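You operate a simulated robot arm through the tools that you are given. There is no shell and no other tool. Be economical: measure what you need, move in short steps, check, and stop when the job is done.

You are at the controls of a simulated two-armed robot. One attempt, no reset.

JOB
Put the numbered device that says "7" from the top of the service bench on the lower shelf of the service bench and the numbered device that says "1" on the top of the tester cabinet. Fetch the blue cartridge and stand it on the bench mat. Shut the oven door. Close the upper cabinet door. Take the white bench filter on the blue mat of the goods-in bench and put it away on the lower shelf of the oven bench. Open the lower cabinet door, take the vacuum pen and leave it on the lower shelf of the dry cabinet and shut the door again. Take the volt meter and put it on the shelf under the inspection bench. Fetch the green earth plug and stand it in the inside of the size m black check tray marked check. Put two of the reel clips from the top of the taping bench on the top of the inspection bench. Take the gold shim on the blue mat on the taping bench and put it away on the bench mat. Open the press slide. Do these in any order. Set down upright: blue cartridge, white bench filter, green earth plug, reel clip.

Only the result counts: the job must be done as asked and must still hold three seconds after the hand-in. Knocking over, shifting, dropping, spilling or breaking anything else fails it.

ROBOT AND FRAMES
Two 7-joint arms with two-finger parallel grippers on one trunk, on a base that drives. Base frame: it is fixed to the floor where the robot stands at the start and does not move with it; the origin is under the middle of the robot, x ahead of it, y to its left, z up. Readings come in mm, degrees, newtons and seconds.
The left shoulder is at the start at [70, 134, 1226], the right one opposite. With the tool pointing down near the work surface each hand reaches from about 100 to 640 mm from the robot's upright axis, wherever it stands, measured 20 degrees to its own side. Places, roughly: bench mat [-3700, 3000, 900]; blue cartridge (5x5x14 cm) [-2600, -1100, 1100]; gold shim [-3500, 4750, 750]; green earth plug (2x2x6 cm) [-2100, 7500, 1000]; inside of the size M black check tray marked CHECK [-1000, 7800, 900]; lower cabinet door [-1300, -1200, 800]; lower shelf of the dry cabinet [-1300, -1300, 600]; lower shelf of the oven bench [-2900, -1200, 300]; lower shelf of the service bench [400, 400, 200]; oven door [-3300, -900, 1100]; press slide [-1300, 7700, 900]; reel clip [-3500, 5000, 1000]; shelf under the inspection bench [-1200, 7600, 300]; top of the inspection bench [-1200, 7700, 900]; top of the tester cabinet [-100, 2000, 1600]; upper cabinet door [-1200, -1000, 1100]; vacuum pen (2x2x15 cm) [-600, -1400, 900]; volt meter [-1500, 7500, 1000]; white bench filter [-750, -1250, 1000]. Payload 1.57 kg a hand.
The TCP of each hand is the grasp point between the finger pads, 30 mm short of the fingertips. In the tool frame z runs along the fingers and y along their closing line. Largest opening 80 mm; finger width 17, thickness 12; the body of the gripper, 40 by 82 mm, starts 80 mm behind the TCP.
Orientation is told as [roll, pitch, yaw] about the base's x, y, z axes, in that order, counted from this pose: with the fingers straight down and closing along the base's y, the tool's x points along the base's -x, its y along +y and its z along -z.

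CONTROLS
- The arms move only by the tool play_rows. It takes "left_rows", "right_rows" or both (then of equal length, played together; a hand with none holds still); each is text: rows parted by semicolons, each of 6 numbers parted by spaces: the shift along the base's x, y, z in units of 400 mm (1.0 is 400 mm), then the turn, a rotation vector about the base's x, y, z in units of 45 degrees (1.0 is 45 degrees). In form: tx ty tz wx wy wz; .... A call has 1 to 10 rows; each row is the pose to reach, as a shift and turn from the pose commanded when the call began. "left_hand" and "right_hand" are, for a hand that has rows, the gripper command, from -1 (shut) to 1 (fully open), values between in proportion, set as the call begins (left out, the last holds). A call with a number of a shift or a turn outside -1 to 1 is refused whole. Each row takes 0.2 s and may step no farther than 50 mm and 8.6 degrees from the row before; otherwise, or with a gripper value out of range, the whole call is refused. A pose out of reach is approached as far as the arm can. The call stops where the force on the tool passes 40 N (or 10 N more than at its start, if that is more) or the arm is blocked; 0.2 s more then pass. Each finger travels about 153 mm/s and halts on what it meets, pressing with about 26 N; the grip force reading is that of the motor and also rises with nothing between the fingers. The clock runs only during rows and for 0.2 s after the last one: add rows that repeat a pose to give the fingers time. The reply holds the time, the measured pose of the TCP, the force on the tool along the base axes, the opening and the grip force, in the units named above and with some noise, with the torque about the TCP (base axes, N m) and any sound that the robot's microphone picked up, and new pictures: "show" is both (left out), scene, wrist or none (wrist: the cameras of the hands that moved).
- Cameras (640 x 400 px; columns grow to the right, rows downward): "scene" is now at [106.9, 56.7, 1432.9]; the picture's right is [0.71, -0.71, 0.00], its down [-0.53, -0.52, -0.67] and it looks along [0.47, 0.47, -0.74] (base axes); focal length 247 px, centre (320, 200). "left" rides on the left gripper at [72, 7, -122] in its tool frame; the picture's right is [-0.09, 1.00, 0.00], its down [-0.84, -0.08, -0.54] and it looks along [-0.54, -0.05, 0.84] (tool axes); focal length 238 px, centre (320, 200). "right" rides on the right gripper at [72, -6, -122] in its tool frame; the picture's right is [0.09, 1.00, 0.00], its down [-0.84, 0.08, -0.54] and it looks along [-0.54, 0.05, 0.84] (tool axes); focal length 238 px, centre (320, 200). There is no depth. A picture from a camera that has moved, and an enlarged one, comes with that camera's place and axes in the base frame and with its lens.
- move_column(by): slides the trunk up (or, below 0, down) by that many mm; the arms and the scene camera ride with it, the base frame stays. It gives what a move gives, with no picture.
- drive_base(legs): drives the robot by 1 to 6 legs, each [ahead, left, turn to the left] in mm, mm and degrees, along the robot's own axes; the way and the turn of a leg run together, so that a leg with both is an arc; at most 1500 mm and 180 degrees a leg. The arms and the cameras ride along, it lands a little off, and it stops where it bumps. It gives what a move gives, and a new picture of the scene camera.
- turn_head(pan, tilt): turns the head with the scene camera to pan (to the left, within 86 degrees either way) and tilt (down, from -29 to 69), counted from straight ahead of the robot. It gives what a move gives, and a new picture of the scene camera.
- close_up(camera, box): a new picture of the part [left, top, right, bottom] of that camera's present view, enlarged. It takes no simulated time.
- close_job(): hands the job in; it is judged then, once.

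Work in short steps. Places have to be worked out from the pictures, the camera data and where the tool is seen: move nearer, look again, correct. Check each grasp and each placing, and mend what went wrong. You have 577 turns and 360 pictures in all, those below and enlarged ones among them. Open the grippers and draw the arms clear of the work before you hand the job in, unless the task says otherwise; then end with one line.

The tools are called as a command line: name --argument value ..., lists and objects as JSON in quotes. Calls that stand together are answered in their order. play_rows: Moves the arms, as the interface text tells. Its arguments: {"type":"object","properties":{"left_rows":{"type":"string"},"left_hand":{"type":"number"},"right_rows":{"type":"string"},"right_hand":{"type":"number"},"show":{"type":"string","enum":["both","scene","wrist","none"]}},"required":[]} The other tools are called the same way: move_column (by) slides the trunk up or down; drive_base (legs) drives the base; turn_head (pan, tilt) turns the head that bears the scene camera; close_up (camera, box) takes an enlarged picture of a part of a camera's view; close_job () hands the job in.

At the start:

```text
t: 0.0
left_position: [286.3, 429.4, 1104.8]
left_ee_rot: [0.1, -0.1, -0.1]
left_force: [0.4, 0.4, 0.1]
left_ft_torque: [0.01, -0.05, 0.01]
left_width: 80.1
left_finger_force: 0.3
right_position: [422.5, 73.0, 1122.0]
right_ee_rot: [0.1, -0.1, -0.1]
right_force: [0.1, -0.4, 0.3]
right_ft_torque: [0.01, -0.02, 0.01]
right_width: 80.0
right_finger_force: 0.1
trunk travel left (down, up): [-800.0, 140.0]
robot x, y, heading: [1.3, -1.1, 0.0]
head pan, tilt: [44.9, 48.0]
```

scene: 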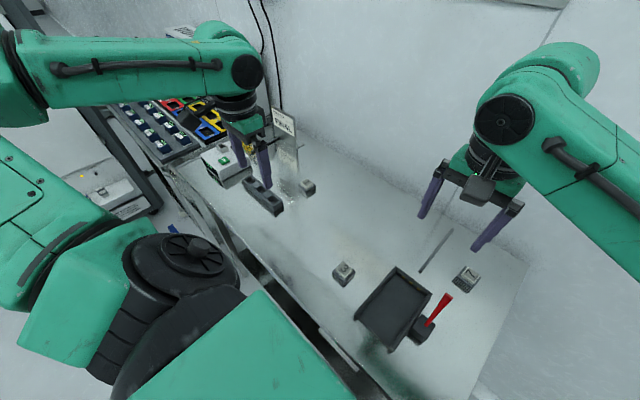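
right: 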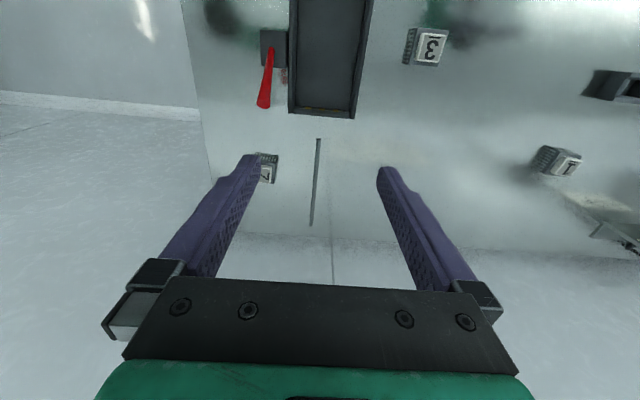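
left: 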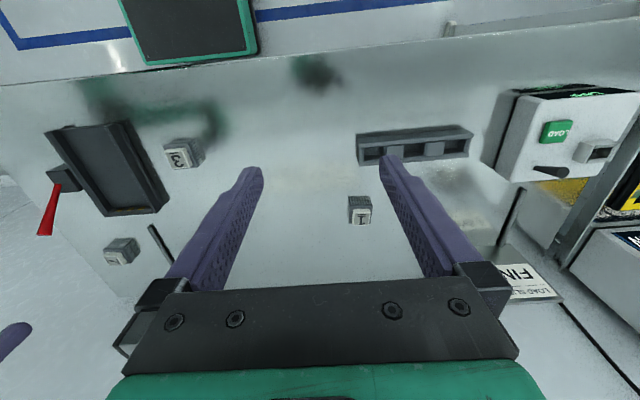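

The three numbered devices are in view; I take close-ups to read them.

close_up --camera "right" --box '[230, 130, 310, 200]'

close_up --camera "left" --box '[80, 120, 400, 320]'

turn_head --pan 0 --tilt 45

```text
5.71 times, centred on (270, 165) of right
camera zoom: at [349.8, 67.7, 1244.6], right [-0.09, 1.0, 0.0], down [0.84, 0.08, 0.54], along [0.54, 0.05, -0.84], focal length 1362 px, centre (606, 400)
```

zoom: 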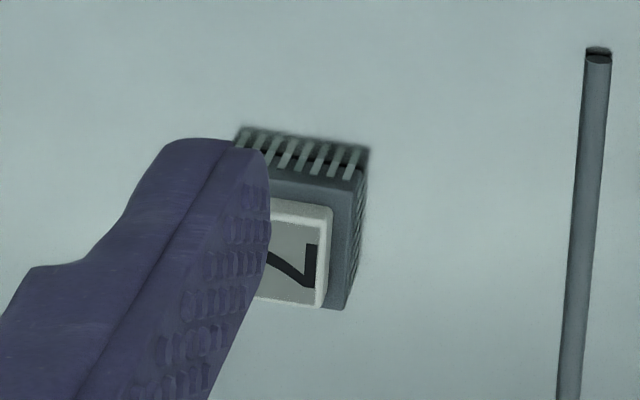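

```text
2.00 times, centred on (240, 220) of left
camera zoom: at [215.0, 436.6, 1226.8], right [0.09, 1.0, 0.0], down [0.84, -0.08, 0.54], along [0.54, -0.05, -0.84], focal length 477 px, centre (480, 160)
```

zoom: 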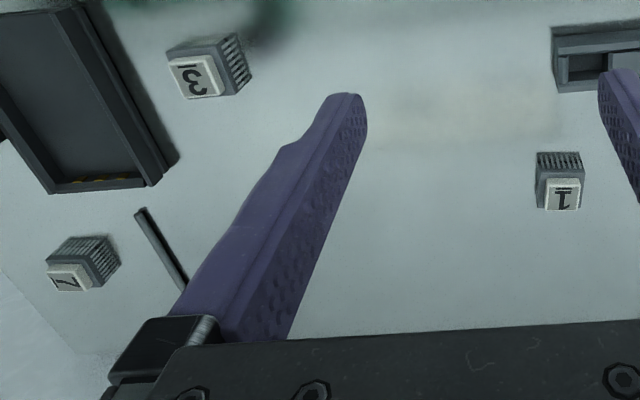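

```text
t: 1.1
left_position: [287.9, 430.7, 1104.7]
left_ee_rot: [-0.1, -0.1, 0.0]
left_force: [0.1, 0.5, 0.0]
left_ft_torque: [0.02, 0.0, -0.03]
left_width: 80.1
left_finger_force: 0.0
right_position: [421.3, 74.2, 1123.7]
right_ee_rot: [-0.1, -0.1, 0.0]
right_force: [-0.5, 0.4, 0.7]
right_ft_torque: [-0.01, -0.02, -0.01]
right_width: 79.8
right_finger_force: 0.1
trunk travel left (down, up): [-800.0, 140.0]
robot x, y, heading: [0.4, -1.0, -0.1]
head pan, tilt: [0.0, 45.0]
camera scene: at [132.4, 1.2, 1437.1], right [0.0, -1.0, 0.0], down [-0.71, 0.0, -0.71], along [0.71, 0.0, -0.71], focal length 247 px, centre (320, 200)
```

scene: 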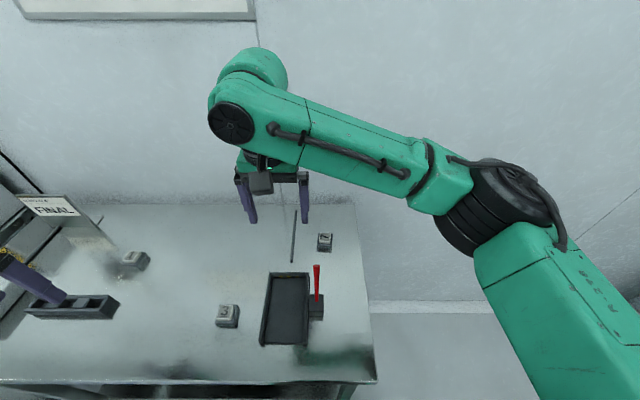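

Device 7 is near [532,-12]. I bring the right hand above it to look.

play_rows --right_rows "0.07 -0.054 0;0.14 -0.108 0;0.21 -0.162 0;0.275 -0.215 0;0.275 -0.215 -0.1;0.275 -0.215 -0.2;0.275 -0.215 -0.2" --right_hand 1 --show "wrist"

```text
refused: a row must be a list of 6 entries
```

Rows need six numbers; I resend it.

play_rows --right_rows "0.07 -0.054 0 0 0 0;0.14 -0.108 0 0 0 0;0.21 -0.162 0 0 0 0;0.275 -0.215 0 0 0 0;0.275 -0.215 -0.1 0 0 0;0.275 -0.215 -0.2 0 0 0;0.275 -0.215 -0.2 0 0 0" --right_hand 1 --show "wrist"

```text
t: 2.7
left_position: [286.3, 430.2, 1105.8]
left_ee_rot: [0.1, 0.0, 0.0]
left_force: [0.5, 0.1, 0.1]
left_ft_torque: [0.0, 0.01, 0.01]
left_width: 79.9
left_finger_force: 0.2
right_position: [532.3, -10.8, 1041.1]
right_ee_rot: [0.0, -0.1, 0.0]
right_force: [-0.6, -0.1, -0.5]
right_ft_torque: [0.0, -0.01, 0.01]
right_width: 79.9
right_finger_force: 0.1
trunk travel left (down, up): [-800.0, 140.0]
robot x, y, heading: [-0.9, -0.8, -0.1]
head pan, tilt: [0.0, 45.0]
camera right: at [459.7, -17.7, 1163.2], right [-0.09, 1.0, 0.0], down [0.84, 0.08, 0.54], along [0.54, 0.05, -0.84], focal length 238 px, centre (320, 200)
```

right: 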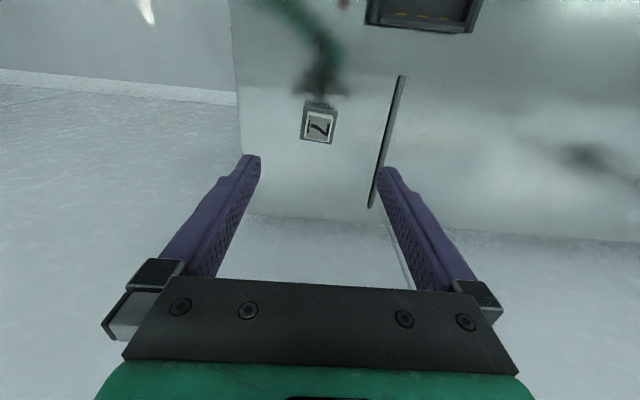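

Label projects to about [535,-11]. I descend to z≈896 and look.

play_rows --right_rows "0.005 0 -0.1 0 0 0;0.005 0 -0.2 0 0 0;0.005 0 -0.3 0 0 0;0.005 0 -0.363 0 0 0;0.005 0 -0.363 0 0 0"

```text
t: 3.9
left_position: [286.0, 430.9, 1104.2]
left_ee_rot: [-0.1, -0.1, 0.1]
left_force: [0.8, -0.1, -0.8]
left_ft_torque: [-0.01, 0.0, 0.0]
left_width: 80.1
left_finger_force: 0.0
right_position: [533.4, -14.7, 896.6]
right_ee_rot: [0.1, -0.1, -0.1]
right_force: [0.4, -0.5, -0.6]
right_ft_torque: [0.0, 0.03, -0.03]
right_width: 80.0
right_finger_force: 0.2
trunk travel left (down, up): [-800.0, 140.0]
robot x, y, heading: [2.0, -3.5, 0.2]
head pan, tilt: [0.0, 45.0]
camera scene: at [132.2, 1.0, 1437.1], right [0.0, -1.0, 0.0], down [-0.71, 0.0, -0.71], along [0.71, 0.0, -0.71], focal length 247 px, centre (320, 200)
camera right: at [461.4, -19.3, 1018.6], right [-0.09, 1.0, 0.0], down [0.84, 0.08, 0.54], along [0.54, 0.05, -0.84], focal length 238 px, centre (320, 200)
```

scene: 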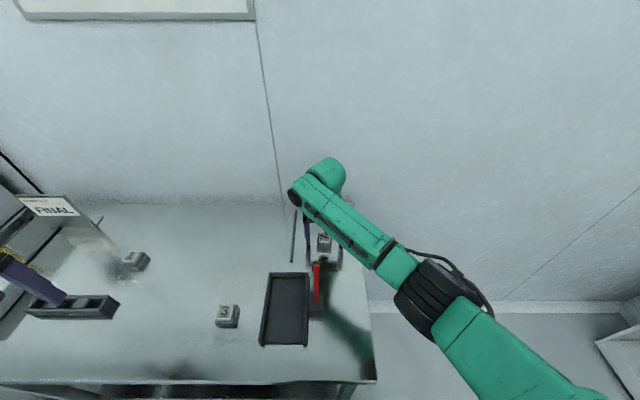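
right: 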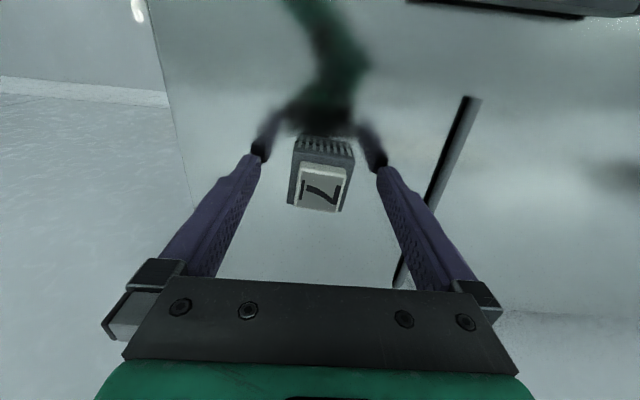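

The device sits between the pads, top near 890. I close the fingers.

play_rows --right_rows "0 0 0 0 0 0;0 0 0 0 0 0;0 0 0 0 0 0" --right_hand -1 --show "none"

play_rows --right_rows "0 0 0.1 0 0 0;0 0 0.2 0 0 0;0 0 0.3 0 0 0"

```text
t: 4.7
left_position: [287.4, 429.5, 1104.8]
left_ee_rot: [0.1, 0.1, 0.0]
left_force: [-0.8, 0.6, -0.5]
left_ft_torque: [0.0, -0.04, -0.02]
left_width: 79.9
left_finger_force: 0.0
right_position: [533.6, -12.8, 897.3]
right_ee_rot: [-0.1, -0.1, 0.0]
right_force: [0.4, 0.8, -0.4]
right_ft_torque: [0.01, -0.04, 0.0]
right_width: 41.2
right_finger_force: 25.9
trunk travel left (down, up): [-800.0, 140.0]
robot x, y, heading: [1.6, 0.5, -0.1]
head pan, tilt: [0.0, 45.0]
```

```text
t: 5.5
left_position: [287.3, 430.5, 1105.6]
left_ee_rot: [0.0, 0.1, -0.1]
left_force: [0.8, 1.6, 0.2]
left_ft_torque: [0.03, 0.0, 0.01]
left_width: 80.0
left_finger_force: 0.0
right_position: [533.8, -11.6, 1017.1]
right_ee_rot: [0.0, -0.1, -0.1]
right_force: [-0.2, -1.0, -1.3]
right_ft_torque: [0.04, 0.0, 0.03]
right_width: 41.2
right_finger_force: 26.4
trunk travel left (down, up): [-800.0, 140.0]
robot x, y, heading: [-3.6, 0.6, -0.2]
head pan, tilt: [0.0, 45.0]
camera scene: at [132.2, 1.0, 1437.0], right [0.0, -1.0, 0.0], down [-0.71, 0.0, -0.71], along [0.71, 0.0, -0.71], focal length 247 px, centre (320, 200)
camera right: at [461.6, -17.8, 1139.2], right [-0.09, 1.0, 0.0], down [0.84, 0.08, 0.54], along [0.54, 0.05, -0.84], focal length 238 px, centre (320, 200)
```

scene: 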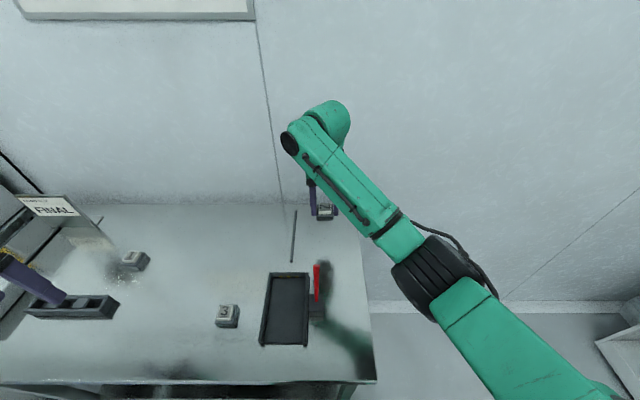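
right: 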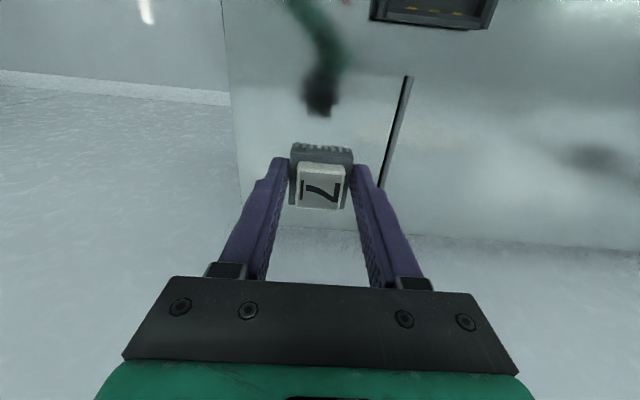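

Device 7 is held. I back away from the bench to look beneath it.

drive_base --legs '[[-650, 0, 0]]'

turn_head --pan 15 --tilt 30

```text
t: 9.1
left_position: [-345.3, 431.3, 1105.7]
left_ee_rot: [0.0, 0.2, -0.5]
left_force: [-0.2, 0.1, -0.3]
left_ft_torque: [0.01, -0.03, 0.0]
left_width: 80.1
left_finger_force: 0.0
right_position: [-101.7, -13.6, 1015.3]
right_ee_rot: [0.0, -0.1, -0.5]
right_force: [-0.1, -0.3, -0.8]
right_ft_torque: [0.02, 0.03, 0.0]
right_width: 41.0
right_finger_force: 25.8
trunk travel left (down, up): [-800.0, 140.0]
robot x, y, heading: [-635.4, 1.9, -0.6]
head pan, tilt: [0.0, 45.0]
camera scene: at [-502.4, 2.5, 1436.9], right [-0.01, -1.0, 0.0], down [-0.71, 0.01, -0.71], along [0.71, -0.01, -0.71], focal length 247 px, centre (320, 200)
```

scene: 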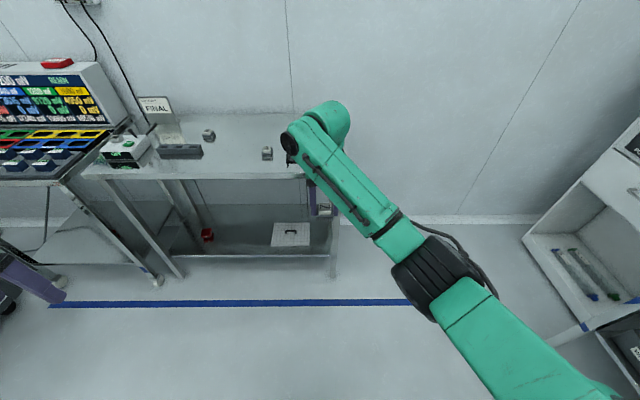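

```text
t: 9.8
left_position: [-345.0, 430.8, 1105.1]
left_ee_rot: [0.0, -0.1, -0.6]
left_force: [0.4, -0.1, -0.6]
left_ft_torque: [-0.02, 0.01, -0.01]
left_width: 80.2
left_finger_force: 0.0
right_position: [-101.9, -13.7, 1016.7]
right_ee_rot: [0.0, -0.1, -0.6]
right_force: [0.8, -0.8, -0.2]
right_ft_torque: [0.01, -0.01, 0.05]
right_width: 41.3
right_finger_force: 26.3
trunk travel left (down, up): [-800.0, 140.0]
robot x, y, heading: [-633.6, 0.3, -0.6]
head pan, tilt: [15.0, 30.0]
camera scene: at [-497.6, 25.8, 1459.6], right [0.25, -0.97, 0.0], down [-0.48, -0.13, -0.87], along [0.84, 0.22, -0.5], focal length 247 px, centre (320, 200)
```

scene: 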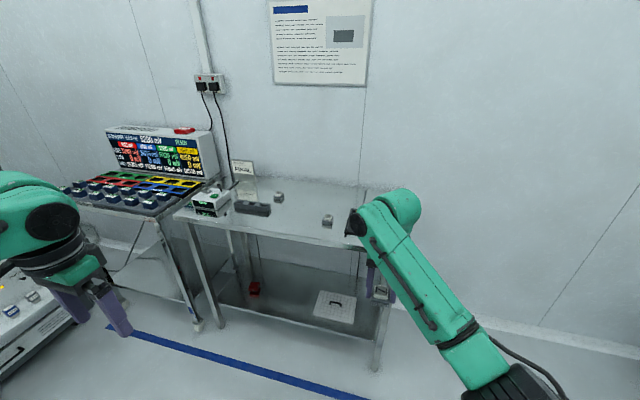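

The lower shelf is free between the white box (y≈180) and the red box (y≈700). I drive left and lower the trunk, aiming for y≈430.

drive_base --legs '[[0, 560, 0.6]]'

move_column --by -640

turn_head --pan 0 --tilt 20

```text
t: 13.0
left_position: [-348.5, 986.2, 1105.0]
left_ee_rot: [0.1, 0.0, 0.1]
left_force: [0.3, 0.0, -0.5]
left_ft_torque: [0.03, -0.03, 0.01]
left_width: 79.8
left_finger_force: 0.1
right_position: [-100.9, 544.9, 1016.6]
right_ee_rot: [0.0, -0.1, 0.0]
right_force: [0.8, -0.9, -0.6]
right_ft_torque: [-0.03, 0.02, 0.0]
right_width: 41.1
right_finger_force: 25.9
trunk travel left (down, up): [-800.0, 140.0]
robot x, y, heading: [-634.2, 555.9, 0.2]
head pan, tilt: [15.0, 30.0]
camera scene: at [-495.7, 579.9, 1459.7], right [0.26, -0.97, 0.0], down [-0.48, -0.13, -0.87], along [0.84, 0.23, -0.5], focal length 247 px, centre (320, 200)
```

scene: 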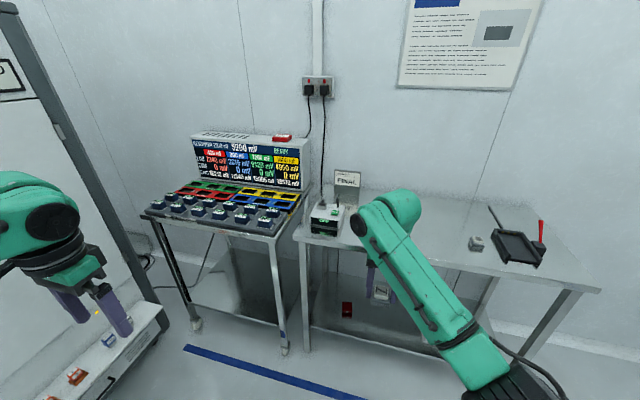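

```text
refused: -640 is not a number from -400 to 400
```

```text
t: 13.8
left_position: [-347.8, 988.1, 1103.8]
left_ee_rot: [0.0, 0.0, 0.0]
left_force: [0.6, 0.8, -0.3]
left_ft_torque: [-0.01, 0.0, -0.03]
left_width: 79.6
left_finger_force: 0.0
right_position: [-99.4, 546.4, 1016.2]
right_ee_rot: [0.0, -0.1, 0.1]
right_force: [0.3, 0.1, 0.6]
right_ft_torque: [-0.02, 0.01, 0.01]
right_width: 41.0
right_finger_force: 25.9
trunk travel left (down, up): [-800.0, 140.0]
robot x, y, heading: [-635.0, 555.3, 0.2]
head pan, tilt: [0.0, 20.0]
camera scene: at [-489.9, 558.2, 1475.7], right [0.0, -1.0, 0.0], down [-0.34, 0.0, -0.94], along [0.94, 0.0, -0.34], focal length 247 px, centre (320, 200)
```

scene: 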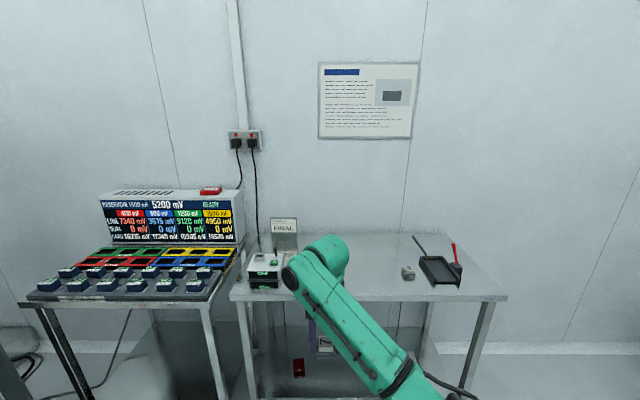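

I lower the trunk in two steps and swing the right hand to y≈435.

move_column --by -400

move_column --by -220

play_rows --right_rows "0 -0.1 0 0 0 0;0 -0.2 0 0 0 0;0 -0.28 0 0 0 0;0 -0.28 0 0 0 0" --left_rows "-0.1 0 0 0 0 0;-0.2 0 0 0 0 0;-0.3 0 0 0 0 0;-0.3 0 0 0 0 0" --show "scene"

```text
t: 17.6
left_position: [-348.8, 987.3, 704.9]
left_ee_rot: [0.0, -0.1, 0.1]
left_force: [0.1, 0.5, 0.0]
left_ft_torque: [-0.03, 0.0, 0.01]
left_width: 80.1
left_finger_force: 0.0
right_position: [-100.9, 545.9, 617.0]
right_ee_rot: [-0.1, -0.2, 0.1]
right_force: [0.8, 0.4, -0.4]
right_ft_torque: [-0.02, -0.01, -0.01]
right_width: 41.1
right_finger_force: 25.6
trunk travel left (down, up): [-400.0, 540.0]
robot x, y, heading: [-634.5, 558.9, -0.0]
head pan, tilt: [0.0, 20.0]
```

```text
t: 19.9
left_position: [-348.9, 987.5, 484.1]
left_ee_rot: [-0.1, -0.1, 0.1]
left_force: [0.8, -0.2, -0.3]
left_ft_torque: [0.02, 0.03, 0.0]
left_width: 80.0
left_finger_force: 0.2
right_position: [-99.7, 546.8, 396.8]
right_ee_rot: [0.0, -0.1, 0.1]
right_force: [0.6, 0.0, -0.5]
right_ft_torque: [0.02, 0.02, -0.01]
right_width: 41.1
right_finger_force: 26.2
trunk travel left (down, up): [-180.0, 760.0]
robot x, y, heading: [-632.6, 555.1, 0.0]
head pan, tilt: [0.0, 20.0]
```

```text
t: 20.9
left_position: [-467.7, 990.5, 488.9]
left_ee_rot: [-0.1, 0.1, 0.0]
left_force: [-0.3, 0.6, 0.4]
left_ft_torque: [-0.01, 0.01, 0.01]
left_width: 80.1
left_finger_force: 0.1
right_position: [-101.2, 432.2, 394.3]
right_ee_rot: [0.0, -0.1, 0.2]
right_force: [0.3, 0.1, -0.2]
right_ft_torque: [-0.03, -0.01, -0.01]
right_width: 41.0
right_finger_force: 26.4
trunk travel left (down, up): [-180.0, 760.0]
robot x, y, heading: [-632.2, 558.0, -0.1]
head pan, tilt: [0.0, 20.0]
camera scene: at [-490.1, 557.6, 855.7], right [0.0, -1.0, 0.0], down [-0.34, 0.0, -0.94], along [0.94, 0.0, -0.34], focal length 247 px, centre (320, 200)
```

scene: 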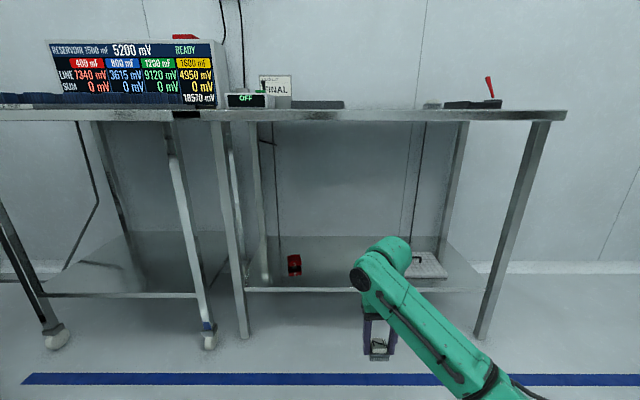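

The shelf computes to z≈218 with front edge at x≈273. I drive forward with the arm under the top.

drive_base --legs '[[460, 0, 0]]'

turn_head --pan -8 --tilt 35

```text
t: 23.7
left_position: [-5.0, 990.5, 488.0]
left_ee_rot: [0.0, 0.0, 0.0]
left_force: [0.3, 0.0, 0.1]
left_ft_torque: [0.0, 0.01, -0.01]
left_width: 80.3
left_finger_force: 0.0
right_position: [361.6, 432.7, 395.6]
right_ee_rot: [0.0, 0.0, 0.0]
right_force: [0.1, 0.7, -0.9]
right_ft_torque: [-0.01, 0.0, 0.02]
right_width: 41.1
right_finger_force: 26.7
trunk travel left (down, up): [-180.0, 760.0]
robot x, y, heading: [-175.5, 559.5, -0.1]
head pan, tilt: [0.0, 20.0]
camera scene: at [-26.6, 558.1, 855.7], right [0.0, -1.0, 0.0], down [-0.34, 0.0, -0.94], along [0.94, 0.0, -0.34], focal length 247 px, centre (320, 200)
```

scene: 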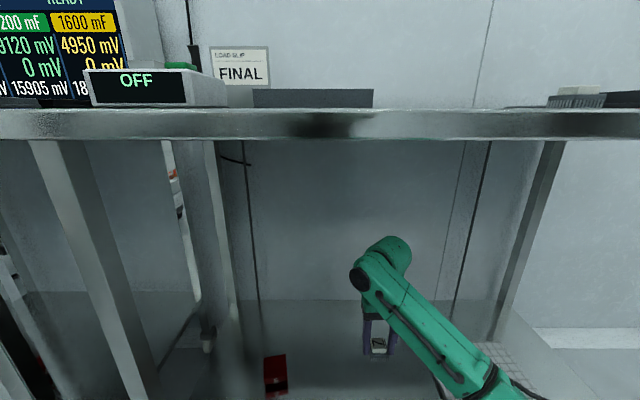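

```text
t: 24.5
left_position: [-3.9, 990.7, 487.1]
left_ee_rot: [0.0, 0.0, 0.0]
left_force: [-0.4, 0.1, 0.1]
left_ft_torque: [0.04, 0.01, 0.03]
left_width: 79.9
left_finger_force: 0.0
right_position: [362.7, 432.8, 395.0]
right_ee_rot: [0.0, -0.2, 0.0]
right_force: [0.5, 0.3, -0.1]
right_ft_torque: [-0.01, 0.01, 0.04]
right_width: 40.7
right_finger_force: 25.7
trunk travel left (down, up): [-180.0, 760.0]
robot x, y, heading: [-166.9, 557.2, -0.1]
head pan, tilt: [-8.0, 35.0]
camera scene: at [-32.5, 545.9, 831.9], right [-0.14, -0.99, 0.0], down [-0.57, 0.08, -0.82], along [0.81, -0.11, -0.57], focal length 247 px, centre (320, 200)
```

scene: 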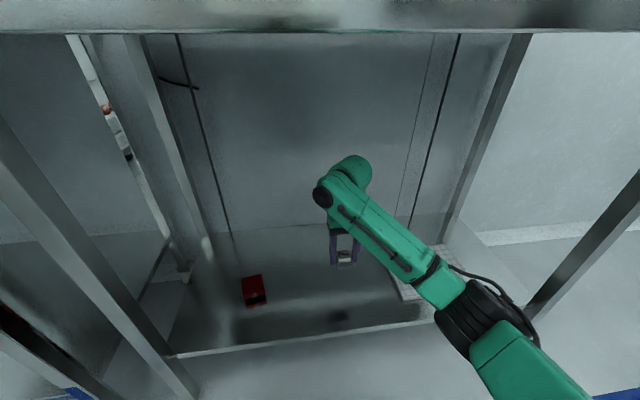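

I lower 110 mm, then ease down in small steps to feel the shelf.

play_rows --right_rows "0 0 -0.1 0 0 0;0 0 -0.2 0 0 0;0 0 -0.27 0 0 0;0 0 -0.29 0 0 0;0 0 -0.305 0 0 0;0 0 -0.32 0 0 0;0 0 -0.335 0 0 0;0 0 -0.35 0 0 0" --show "both"

```text
t: 26.1
left_position: [-4.5, 990.2, 487.5]
left_ee_rot: [-0.1, -0.3, -0.1]
left_force: [-1.1, 0.6, 0.6]
left_ft_torque: [0.01, 0.0, -0.03]
left_width: 79.9
left_finger_force: 0.1
right_position: [364.8, 433.0, 269.3]
right_ee_rot: [-0.1, -0.9, 0.1]
right_force: [-4.3, -0.2, 22.6]
right_ft_torque: [-0.22, 0.4, 0.03]
right_width: 41.2
right_finger_force: 26.3
trunk travel left (down, up): [-180.0, 760.0]
robot x, y, heading: [-168.4, 554.6, 0.0]
head pan, tilt: [-8.0, 35.0]
stopped in row 8 (right hand): the force on the tool passed its limit (the readings are from after the stop); the commanded pose is now the measured one
camera scene: at [-35.6, 546.5, 832.5], right [-0.14, -0.99, 0.0], down [-0.56, 0.08, -0.82], along [0.81, -0.11, -0.57], focal length 247 px, centre (320, 200)
camera right: at [290.4, 427.6, 391.0], right [-0.09, 1.0, 0.0], down [0.83, 0.08, 0.56], along [0.55, 0.05, -0.83], focal length 238 px, centre (320, 200)
```

scene: 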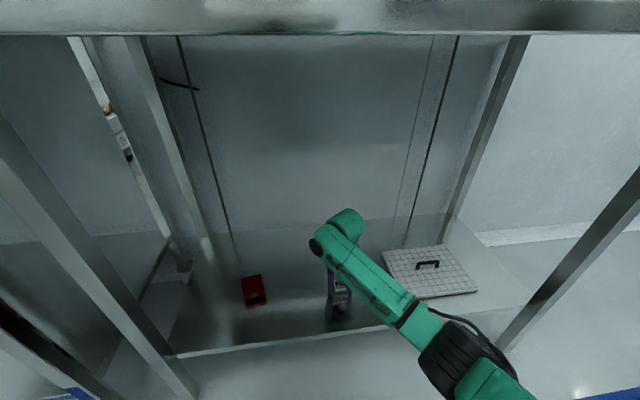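
right: 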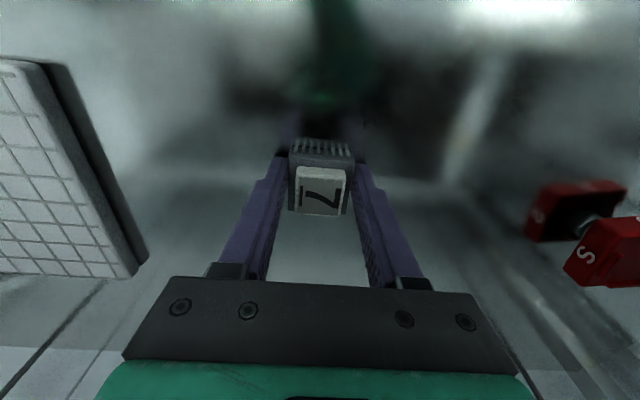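

Contact with the shelf. I ease up 2 mm and open.

play_rows --right_rows "0 0 0.005 0 0 0;0 0 0.005 0 0 0" --show "none"

play_rows --right_rows "0 0 0 0 0 0;0 0 0 0 0 0;0 0 0.05 0 0 0;0 0 0.15 0 0 0;0 0 0.25 0 0 0;0 0 0.35 0 0 0" --right_hand 1 --show "wrist"

```text
t: 26.7
left_position: [-5.5, 990.0, 487.8]
left_ee_rot: [-0.1, -0.2, -0.1]
left_force: [0.2, -1.2, -0.6]
left_ft_torque: [-0.03, -0.02, -0.01]
left_width: 79.9
left_finger_force: 0.1
right_position: [364.2, 433.6, 271.0]
right_ee_rot: [-0.1, -0.9, 0.1]
right_force: [1.2, -1.0, 22.5]
right_ft_torque: [-0.01, 0.12, 0.31]
right_width: 40.9
right_finger_force: 26.0
trunk travel left (down, up): [-180.0, 760.0]
robot x, y, heading: [-171.0, 558.9, -0.0]
head pan, tilt: [-8.0, 35.0]
```

```text
t: 28.1
left_position: [-3.7, 990.6, 488.4]
left_ee_rot: [0.0, 0.0, 0.0]
left_force: [-1.0, 0.2, -0.1]
left_ft_torque: [0.0, -0.04, -0.02]
left_width: 80.0
left_finger_force: 0.1
right_position: [362.7, 433.9, 408.3]
right_ee_rot: [0.0, -0.2, 0.0]
right_force: [-0.2, -0.7, 0.4]
right_ft_torque: [-0.02, 0.02, -0.02]
right_width: 79.9
right_finger_force: 0.1
trunk travel left (down, up): [-180.0, 760.0]
robot x, y, heading: [-171.1, 555.0, -0.1]
head pan, tilt: [-8.0, 35.0]
camera right: at [290.8, 427.8, 529.9], right [-0.09, 1.0, 0.0], down [0.83, 0.08, 0.55], along [0.55, 0.05, -0.84], focal length 238 px, centre (320, 200)
```

right: 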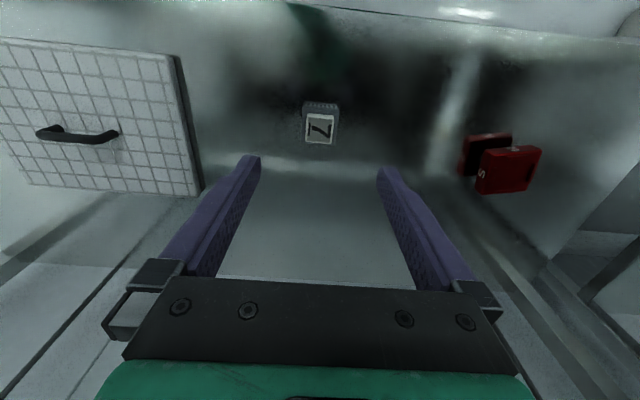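

Device 7 stands on the shelf. I back out, raise the trunk and go for device 1.

drive_base --legs '[[-480, 0, 0]]'

move_column --by 400

move_column --by 240

drive_base --legs '[[590, 45, 0]]'

play_rows --right_rows "0 0 0 0 0 0" --show "wrist"

```text
t: 31.0
left_position: [-490.7, 991.3, 488.1]
left_ee_rot: [0.0, 0.0, 0.1]
left_force: [-0.5, -1.1, 0.0]
left_ft_torque: [0.04, -0.02, 0.03]
left_width: 79.9
left_finger_force: 0.1
right_position: [-123.6, 433.5, 408.9]
right_ee_rot: [0.0, -0.5, 0.0]
right_force: [1.0, 0.1, -0.4]
right_ft_torque: [0.01, -0.02, 0.03]
right_width: 80.1
right_finger_force: 0.0
trunk travel left (down, up): [-180.0, 760.0]
robot x, y, heading: [-654.1, 555.2, -0.0]
head pan, tilt: [-8.0, 35.0]
camera scene: at [-519.9, 545.5, 831.9], right [-0.14, -0.99, 0.0], down [-0.57, 0.08, -0.82], along [0.81, -0.11, -0.57], focal length 247 px, centre (320, 200)
```

scene: 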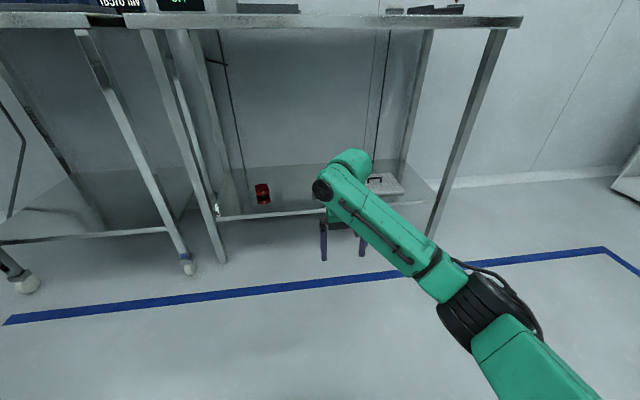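

```text
t: 34.9
left_position: [-491.0, 990.5, 887.9]
left_ee_rot: [0.0, 0.0, 0.1]
left_force: [0.1, 0.6, 0.2]
left_ft_torque: [0.01, 0.02, 0.01]
left_width: 80.1
left_finger_force: 0.1
right_position: [-123.7, 433.1, 808.9]
right_ee_rot: [0.0, -0.5, 0.0]
right_force: [0.1, -0.2, 0.9]
right_ft_torque: [0.0, -0.02, 0.03]
right_width: 80.0
right_finger_force: 0.1
trunk travel left (down, up): [-580.0, 360.0]
robot x, y, heading: [-656.6, 557.7, -0.3]
head pan, tilt: [-8.0, 35.0]
```

```text
t: 37.4
left_position: [-491.1, 989.4, 1127.0]
left_ee_rot: [0.1, 0.0, 0.0]
left_force: [-0.4, 0.1, 0.1]
left_ft_torque: [0.0, 0.01, -0.03]
left_width: 80.1
left_finger_force: 0.0
right_position: [-123.3, 433.3, 1048.4]
right_ee_rot: [0.0, -0.5, 0.0]
right_force: [-0.1, 0.1, -0.3]
right_ft_torque: [0.01, 0.02, -0.03]
right_width: 80.0
right_finger_force: 0.1
trunk travel left (down, up): [-820.0, 120.0]
robot x, y, heading: [-658.4, 556.5, 0.0]
head pan, tilt: [-8.0, 35.0]
```

```text
t: 40.7
left_position: [92.8, 1034.0, 1129.0]
left_ee_rot: [0.1, 0.0, -0.2]
left_force: [0.1, -0.8, 0.2]
left_ft_torque: [-0.01, -0.01, 0.01]
left_width: 79.7
left_finger_force: 0.0
right_position: [460.7, 477.9, 1048.4]
right_ee_rot: [-0.1, -0.4, 0.0]
right_force: [0.8, 0.1, 0.4]
right_ft_torque: [0.04, -0.02, 0.02]
right_width: 80.1
right_finger_force: 0.1
trunk travel left (down, up): [-820.0, 120.0]
robot x, y, heading: [-70.1, 603.9, -0.0]
head pan, tilt: [-8.0, 35.0]
camera scene: at [63.6, 589.1, 1472.0], right [-0.14, -0.99, 0.0], down [-0.57, 0.08, -0.82], along [0.81, -0.11, -0.57], focal length 247 px, centre (320, 200)
```

scene: 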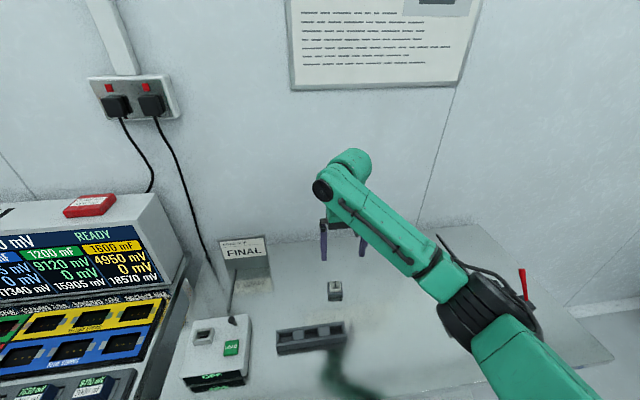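

```text
t: 41.1
left_position: [92.5, 1034.1, 1128.2]
left_ee_rot: [0.0, 0.0, -0.1]
left_force: [-0.5, 0.1, -0.3]
left_ft_torque: [0.01, -0.01, 0.0]
left_width: 79.7
left_finger_force: 0.0
right_position: [461.1, 475.4, 1047.5]
right_ee_rot: [0.0, -0.4, -0.1]
right_force: [0.0, -0.1, -0.4]
right_ft_torque: [-0.01, 0.01, 0.02]
right_width: 79.9
right_finger_force: 0.1
trunk travel left (down, up): [-820.0, 120.0]
robot x, y, heading: [-74.9, 603.1, 0.1]
head pan, tilt: [-8.0, 35.0]
camera right: at [388.1, 470.7, 1170.0], right [-0.09, 1.0, 0.0], down [0.83, 0.08, 0.55], along [0.55, 0.05, -0.84], focal length 238 px, centre (320, 200)
```

right: 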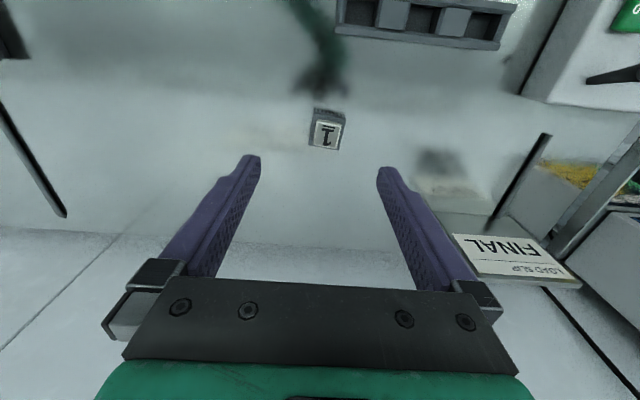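

Device 1 is at about [477,487]. Because the cabinet top is at 1600, I tilt the tool 45° forward before grasping, keeping the device upright.

play_rows --right_rows "0 0.01 0 0 -0.18 0;0 0.02 0 0 -0.36 0;0.005 0.027 0 0 -0.54 0;0.005 0.027 -0.05 0 -0.72 0;0.005 0.027 -0.12 0 -0.9 0;0.005 0.027 -0.22 0 -0.99 0;0.005 0.027 -0.22 0 -0.99 0" --show "both"

```text
t: 42.7
left_position: [95.4, 1033.5, 1127.0]
left_ee_rot: [-0.1, 0.0, -0.1]
left_force: [0.0, 0.2, 0.8]
left_ft_torque: [0.0, -0.03, -0.01]
left_width: 80.2
left_finger_force: 0.1
right_position: [462.2, 486.1, 959.1]
right_ee_rot: [0.0, -45.2, -0.1]
right_force: [-0.2, -0.2, -0.1]
right_ft_torque: [0.0, 0.02, -0.02]
right_width: 79.9
right_finger_force: 0.1
trunk travel left (down, up): [-820.0, 120.0]
robot x, y, heading: [-74.4, 603.4, 0.1]
head pan, tilt: [-8.0, 35.0]
camera scene: at [65.1, 589.3, 1471.9], right [-0.14, -0.99, 0.0], down [-0.57, 0.08, -0.82], along [0.81, -0.11, -0.57], focal length 247 px, centre (320, 200)
camera right: at [324.8, 481.0, 994.3], right [-0.07, 1.0, -0.07], down [0.21, 0.08, 0.98], along [0.98, 0.05, -0.21], focal length 238 px, centre (320, 200)
```

scene: 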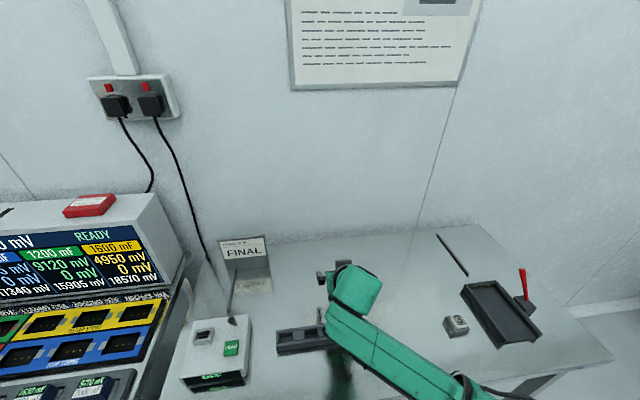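
right: 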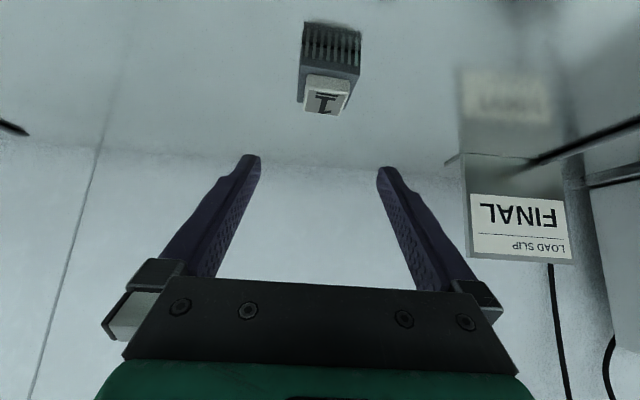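

I reduce the tilt to 35° for camera clearance over the rack, and descend to the device.

play_rows --right_rows "0 0 -0.04 0 0.11 0;0 0.002 -0.08 0 0.22 0;0.002 0.002 -0.12 0 0.22 0;0.002 0.002 -0.16 0 0.22 0;0.002 0.002 -0.16 0 0.22 0" --show "both"

```text
t: 43.9
left_position: [94.2, 1033.2, 1127.6]
left_ee_rot: [0.1, -0.1, -0.2]
left_force: [0.2, 0.0, -0.6]
left_ft_torque: [-0.03, -0.02, -0.03]
left_width: 79.7
left_finger_force: 0.1
right_position: [464.1, 487.6, 895.6]
right_ee_rot: [-0.1, -35.1, 0.0]
right_force: [-0.2, 0.3, -0.1]
right_ft_torque: [-0.04, 0.0, 0.03]
right_width: 79.9
right_finger_force: 0.1
trunk travel left (down, up): [-820.0, 120.0]
robot x, y, heading: [-77.2, 601.0, 0.1]
head pan, tilt: [-8.0, 35.0]
camera scene: at [65.0, 589.2, 1471.9], right [-0.14, -0.99, 0.0], down [-0.57, 0.08, -0.82], along [0.81, -0.11, -0.57], focal length 247 px, centre (320, 200)
camera right: at [335.5, 481.8, 953.8], right [-0.08, 1.0, -0.05], down [0.37, 0.08, 0.92], along [0.93, 0.05, -0.38], focal length 238 px, centre (320, 200)
```

scene: 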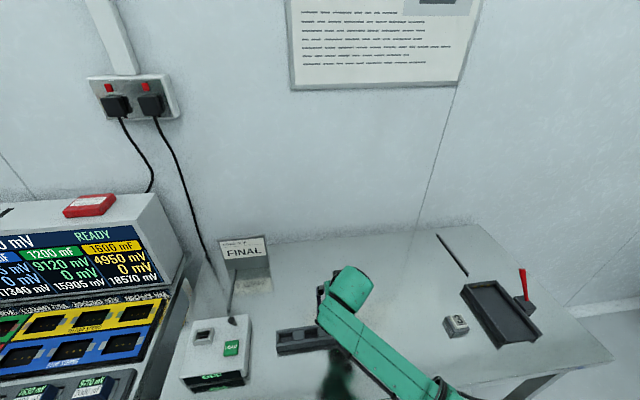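
right: 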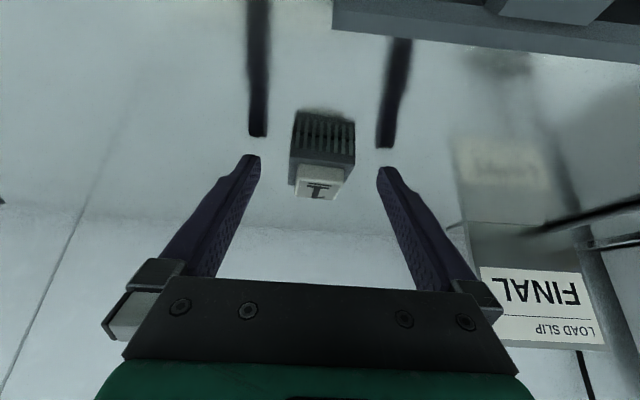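

The device centre looks nearer, x≈460; I shift back 10 mm and close.

play_rows --right_rows "-0.028 0 -0.006 0 0 0;-0.028 0 -0.006 0 0 0" --show "none"

play_rows --right_rows "0 0 0 0 0 0;0 0 0 0 0 0;0 0 0 0 0 0" --right_hand -1 --show "none"

play_rows --right_rows "0 0 0.05 0 0 0;0 0 0.15 0 0 0;0 0 0.27 0 0 0;0 0 0.39 0 0 0" --show "wrist"

```text
t: 44.5
left_position: [93.8, 1032.4, 1127.8]
left_ee_rot: [0.0, 0.0, -0.1]
left_force: [0.0, 0.0, 0.0]
left_ft_torque: [-0.01, 0.07, 0.02]
left_width: 79.8
left_finger_force: 0.1
right_position: [452.4, 486.8, 892.9]
right_ee_rot: [0.0, -35.1, 0.0]
right_force: [-0.4, -0.2, 0.2]
right_ft_torque: [-0.02, 0.01, 0.05]
right_width: 79.7
right_finger_force: 0.1
trunk travel left (down, up): [-820.0, 120.0]
robot x, y, heading: [-73.0, 600.0, 0.1]
head pan, tilt: [-8.0, 35.0]
```

```text
t: 45.3
left_position: [93.5, 1034.1, 1127.4]
left_ee_rot: [0.0, 0.0, -0.1]
left_force: [0.2, 0.4, -0.1]
left_ft_torque: [0.0, 0.01, -0.01]
left_width: 79.8
left_finger_force: 0.0
right_position: [452.5, 487.3, 893.6]
right_ee_rot: [0.0, -35.2, 0.0]
right_force: [-0.8, -0.8, -0.6]
right_ft_torque: [0.01, 0.04, -0.02]
right_width: 40.9
right_finger_force: 26.1
trunk travel left (down, up): [-820.0, 120.0]
robot x, y, heading: [-75.0, 602.5, 0.1]
head pan, tilt: [-8.0, 35.0]
```

```text
t: 46.3
left_position: [94.4, 1034.1, 1126.8]
left_ee_rot: [-0.1, -0.1, -0.1]
left_force: [-1.1, -0.8, -0.2]
left_ft_torque: [0.03, 0.0, 0.02]
left_width: 79.9
left_finger_force: 0.0
right_position: [455.1, 490.7, 1049.9]
right_ee_rot: [0.1, -35.2, -0.1]
right_force: [0.2, 0.0, -0.1]
right_ft_torque: [-0.01, 0.04, 0.06]
right_width: 41.2
right_finger_force: 26.8
trunk travel left (down, up): [-820.0, 120.0]
robot x, y, heading: [-73.4, 599.9, 0.3]
head pan, tilt: [-8.0, 35.0]
camera right: at [326.2, 484.7, 1108.7], right [-0.08, 1.0, -0.05], down [0.37, 0.08, 0.92], along [0.92, 0.05, -0.38], focal length 238 px, centre (320, 200)
```

right: 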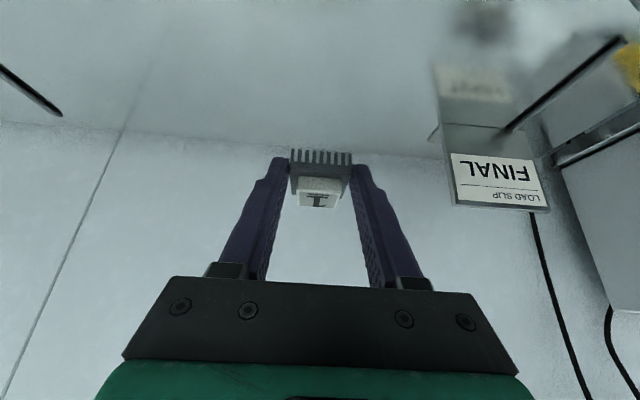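

Device 1 is held. I back away and look towards the tester cabinet on the left.

drive_base --legs '[[-700, 0, 0]]'

turn_head --pan 65 --tilt 15

```text
t: 50.1
left_position: [-603.5, 1034.9, 1127.6]
left_ee_rot: [0.0, 0.0, -0.4]
left_force: [-0.4, -0.4, 1.0]
left_ft_torque: [-0.04, -0.02, 0.03]
left_width: 79.8
left_finger_force: 0.0
right_position: [-244.2, 490.2, 1048.6]
right_ee_rot: [0.0, -35.1, -0.3]
right_force: [0.8, 0.5, -1.1]
right_ft_torque: [0.02, 0.0, -0.01]
right_width: 41.0
right_finger_force: 25.8
trunk travel left (down, up): [-820.0, 120.0]
robot x, y, heading: [-774.1, 603.4, -0.2]
head pan, tilt: [-8.0, 35.0]
camera scene: at [-634.5, 590.3, 1471.8], right [-0.14, -0.99, 0.0], down [-0.57, 0.08, -0.82], along [0.81, -0.12, -0.57], focal length 247 px, centre (320, 200)
```

scene: 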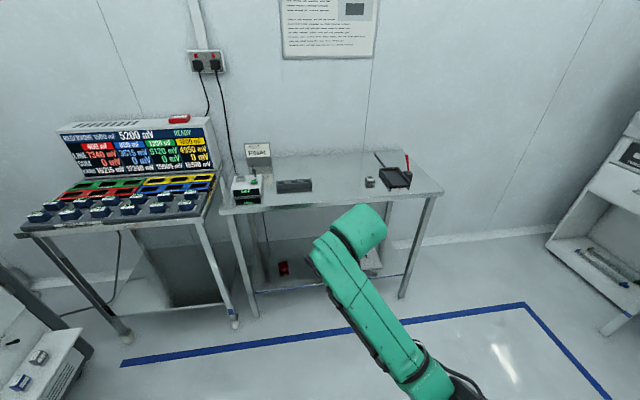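

```text
t: 51.6
left_position: [-604.9, 1035.6, 1128.1]
left_ee_rot: [-0.1, 0.0, -0.2]
left_force: [0.5, 0.3, 0.2]
left_ft_torque: [-0.02, 0.04, -0.01]
left_width: 80.2
left_finger_force: 0.1
right_position: [-245.4, 489.4, 1049.9]
right_ee_rot: [-0.1, -35.2, -0.3]
right_force: [0.1, 0.4, -0.3]
right_ft_torque: [0.02, -0.02, 0.01]
right_width: 41.1
right_finger_force: 25.5
trunk travel left (down, up): [-820.0, 120.0]
robot x, y, heading: [-773.9, 603.0, -0.4]
head pan, tilt: [65.0, 15.0]
camera scene: at [-682.7, 687.4, 1503.9], right [0.9, -0.43, 0.0], down [-0.11, -0.23, -0.97], along [0.41, 0.87, -0.26], focal length 247 px, centre (320, 200)
```

scene: 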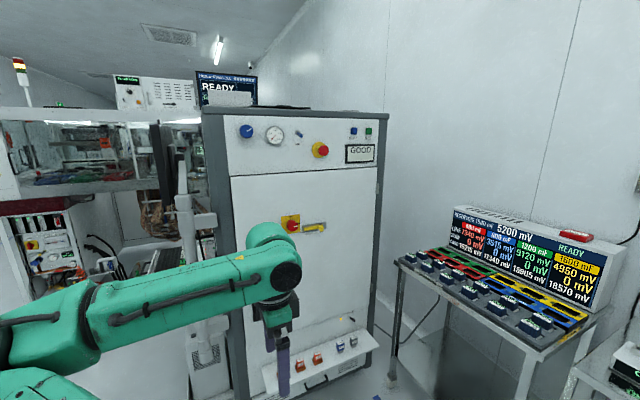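

The cabinet front faces the robot near y≈1720, top ≈1600. I turn left 90° and move in front of it, then look again.

drive_base --legs '[[0, 0, 90], [250, -540, 0]]'

turn_head --pan 0 --tilt 20

move_column --by 119

```text
t: 58.7
left_position: [-674.8, 1014.0, 1127.2]
left_ee_rot: [0.0, 0.0, 89.8]
left_force: [0.3, 0.0, 0.5]
left_ft_torque: [0.02, -0.02, 0.04]
left_width: 79.9
left_finger_force: 0.0
right_position: [-131.4, 1372.2, 1049.5]
right_ee_rot: [0.0, -35.1, 89.9]
right_force: [0.0, -0.1, -1.0]
right_ft_torque: [-0.03, -0.03, -0.01]
right_width: 40.9
right_finger_force: 26.0
trunk travel left (down, up): [-820.0, 120.0]
robot x, y, heading: [-242.7, 845.3, 89.9]
head pan, tilt: [65.0, 15.0]
camera scene: at [-327.4, 934.8, 1503.8], right [0.43, 0.9, 0.0], down [0.23, -0.11, -0.97], along [-0.87, 0.41, -0.26], focal length 247 px, centre (320, 200)
```

scene: 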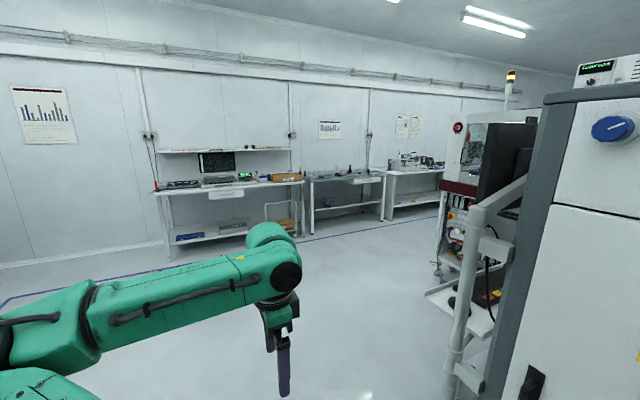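

```text
t: 60.1
left_position: [-674.6, 1012.9, 1127.7]
left_ee_rot: [0.1, -0.1, 89.7]
left_force: [-0.8, 0.3, -0.1]
left_ft_torque: [-0.01, 0.0, 0.01]
left_width: 80.2
left_finger_force: 0.0
right_position: [-131.2, 1372.2, 1049.5]
right_ee_rot: [0.1, -35.3, 89.8]
right_force: [0.4, -0.7, -0.8]
right_ft_torque: [-0.04, 0.03, -0.02]
right_width: 41.1
right_finger_force: 25.8
trunk travel left (down, up): [-820.0, 120.0]
robot x, y, heading: [-246.0, 847.5, 89.8]
head pan, tilt: [0.0, 20.0]
camera scene: at [-241.5, 988.7, 1495.7], right [1.0, 0.0, 0.0], down [0.0, -0.34, -0.94], along [0.0, 0.94, -0.34], focal length 247 px, centre (320, 200)
```

scene: 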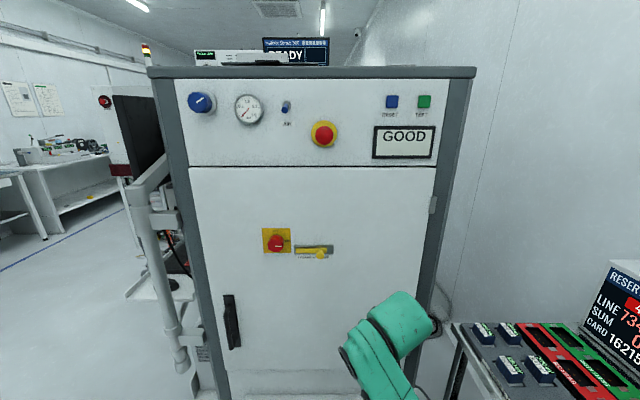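

```text
t: 61.6
left_position: [-676.0, 1014.0, 1245.1]
left_ee_rot: [0.0, 0.0, 89.8]
left_force: [-0.5, -0.1, -0.1]
left_ft_torque: [-0.01, 0.03, 0.03]
left_width: 79.9
left_finger_force: 0.2
right_position: [-130.6, 1373.4, 1169.6]
right_ee_rot: [-0.1, -35.1, 89.8]
right_force: [0.3, -0.5, -1.1]
right_ft_torque: [-0.02, 0.01, 0.04]
right_width: 41.1
right_finger_force: 25.9
trunk travel left (down, up): [-939.0, 1.0]
robot x, y, heading: [-244.2, 843.2, 89.8]
head pan, tilt: [0.0, 20.0]
```

Column is up; I look at the cabinet top from the raised head.

turn_head --pan 0 --tilt 5

```text
t: 62.3
left_position: [-674.8, 1013.2, 1246.3]
left_ee_rot: [0.0, 0.0, 89.6]
left_force: [-0.2, -0.6, -0.5]
left_ft_torque: [0.01, -0.02, -0.02]
left_width: 80.1
left_finger_force: 0.1
right_position: [-131.3, 1372.9, 1167.6]
right_ee_rot: [0.0, -35.0, 89.8]
right_force: [0.6, -0.4, -0.1]
right_ft_torque: [-0.02, 0.01, 0.01]
right_width: 40.9
right_finger_force: 26.3
trunk travel left (down, up): [-939.0, 1.0]
robot x, y, heading: [-243.9, 843.0, 89.7]
head pan, tilt: [0.0, 5.0]
camera scene: at [-241.5, 987.4, 1639.0], right [1.0, 0.0, 0.0], down [0.0, -0.09, -1.0], along [0.0, 1.0, -0.09], focal length 247 px, centre (320, 200)
```

scene: 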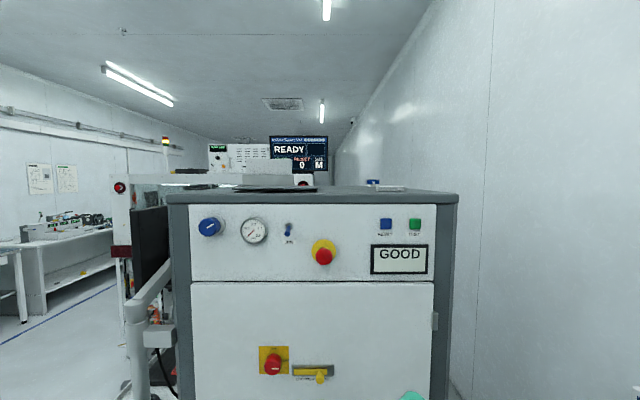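

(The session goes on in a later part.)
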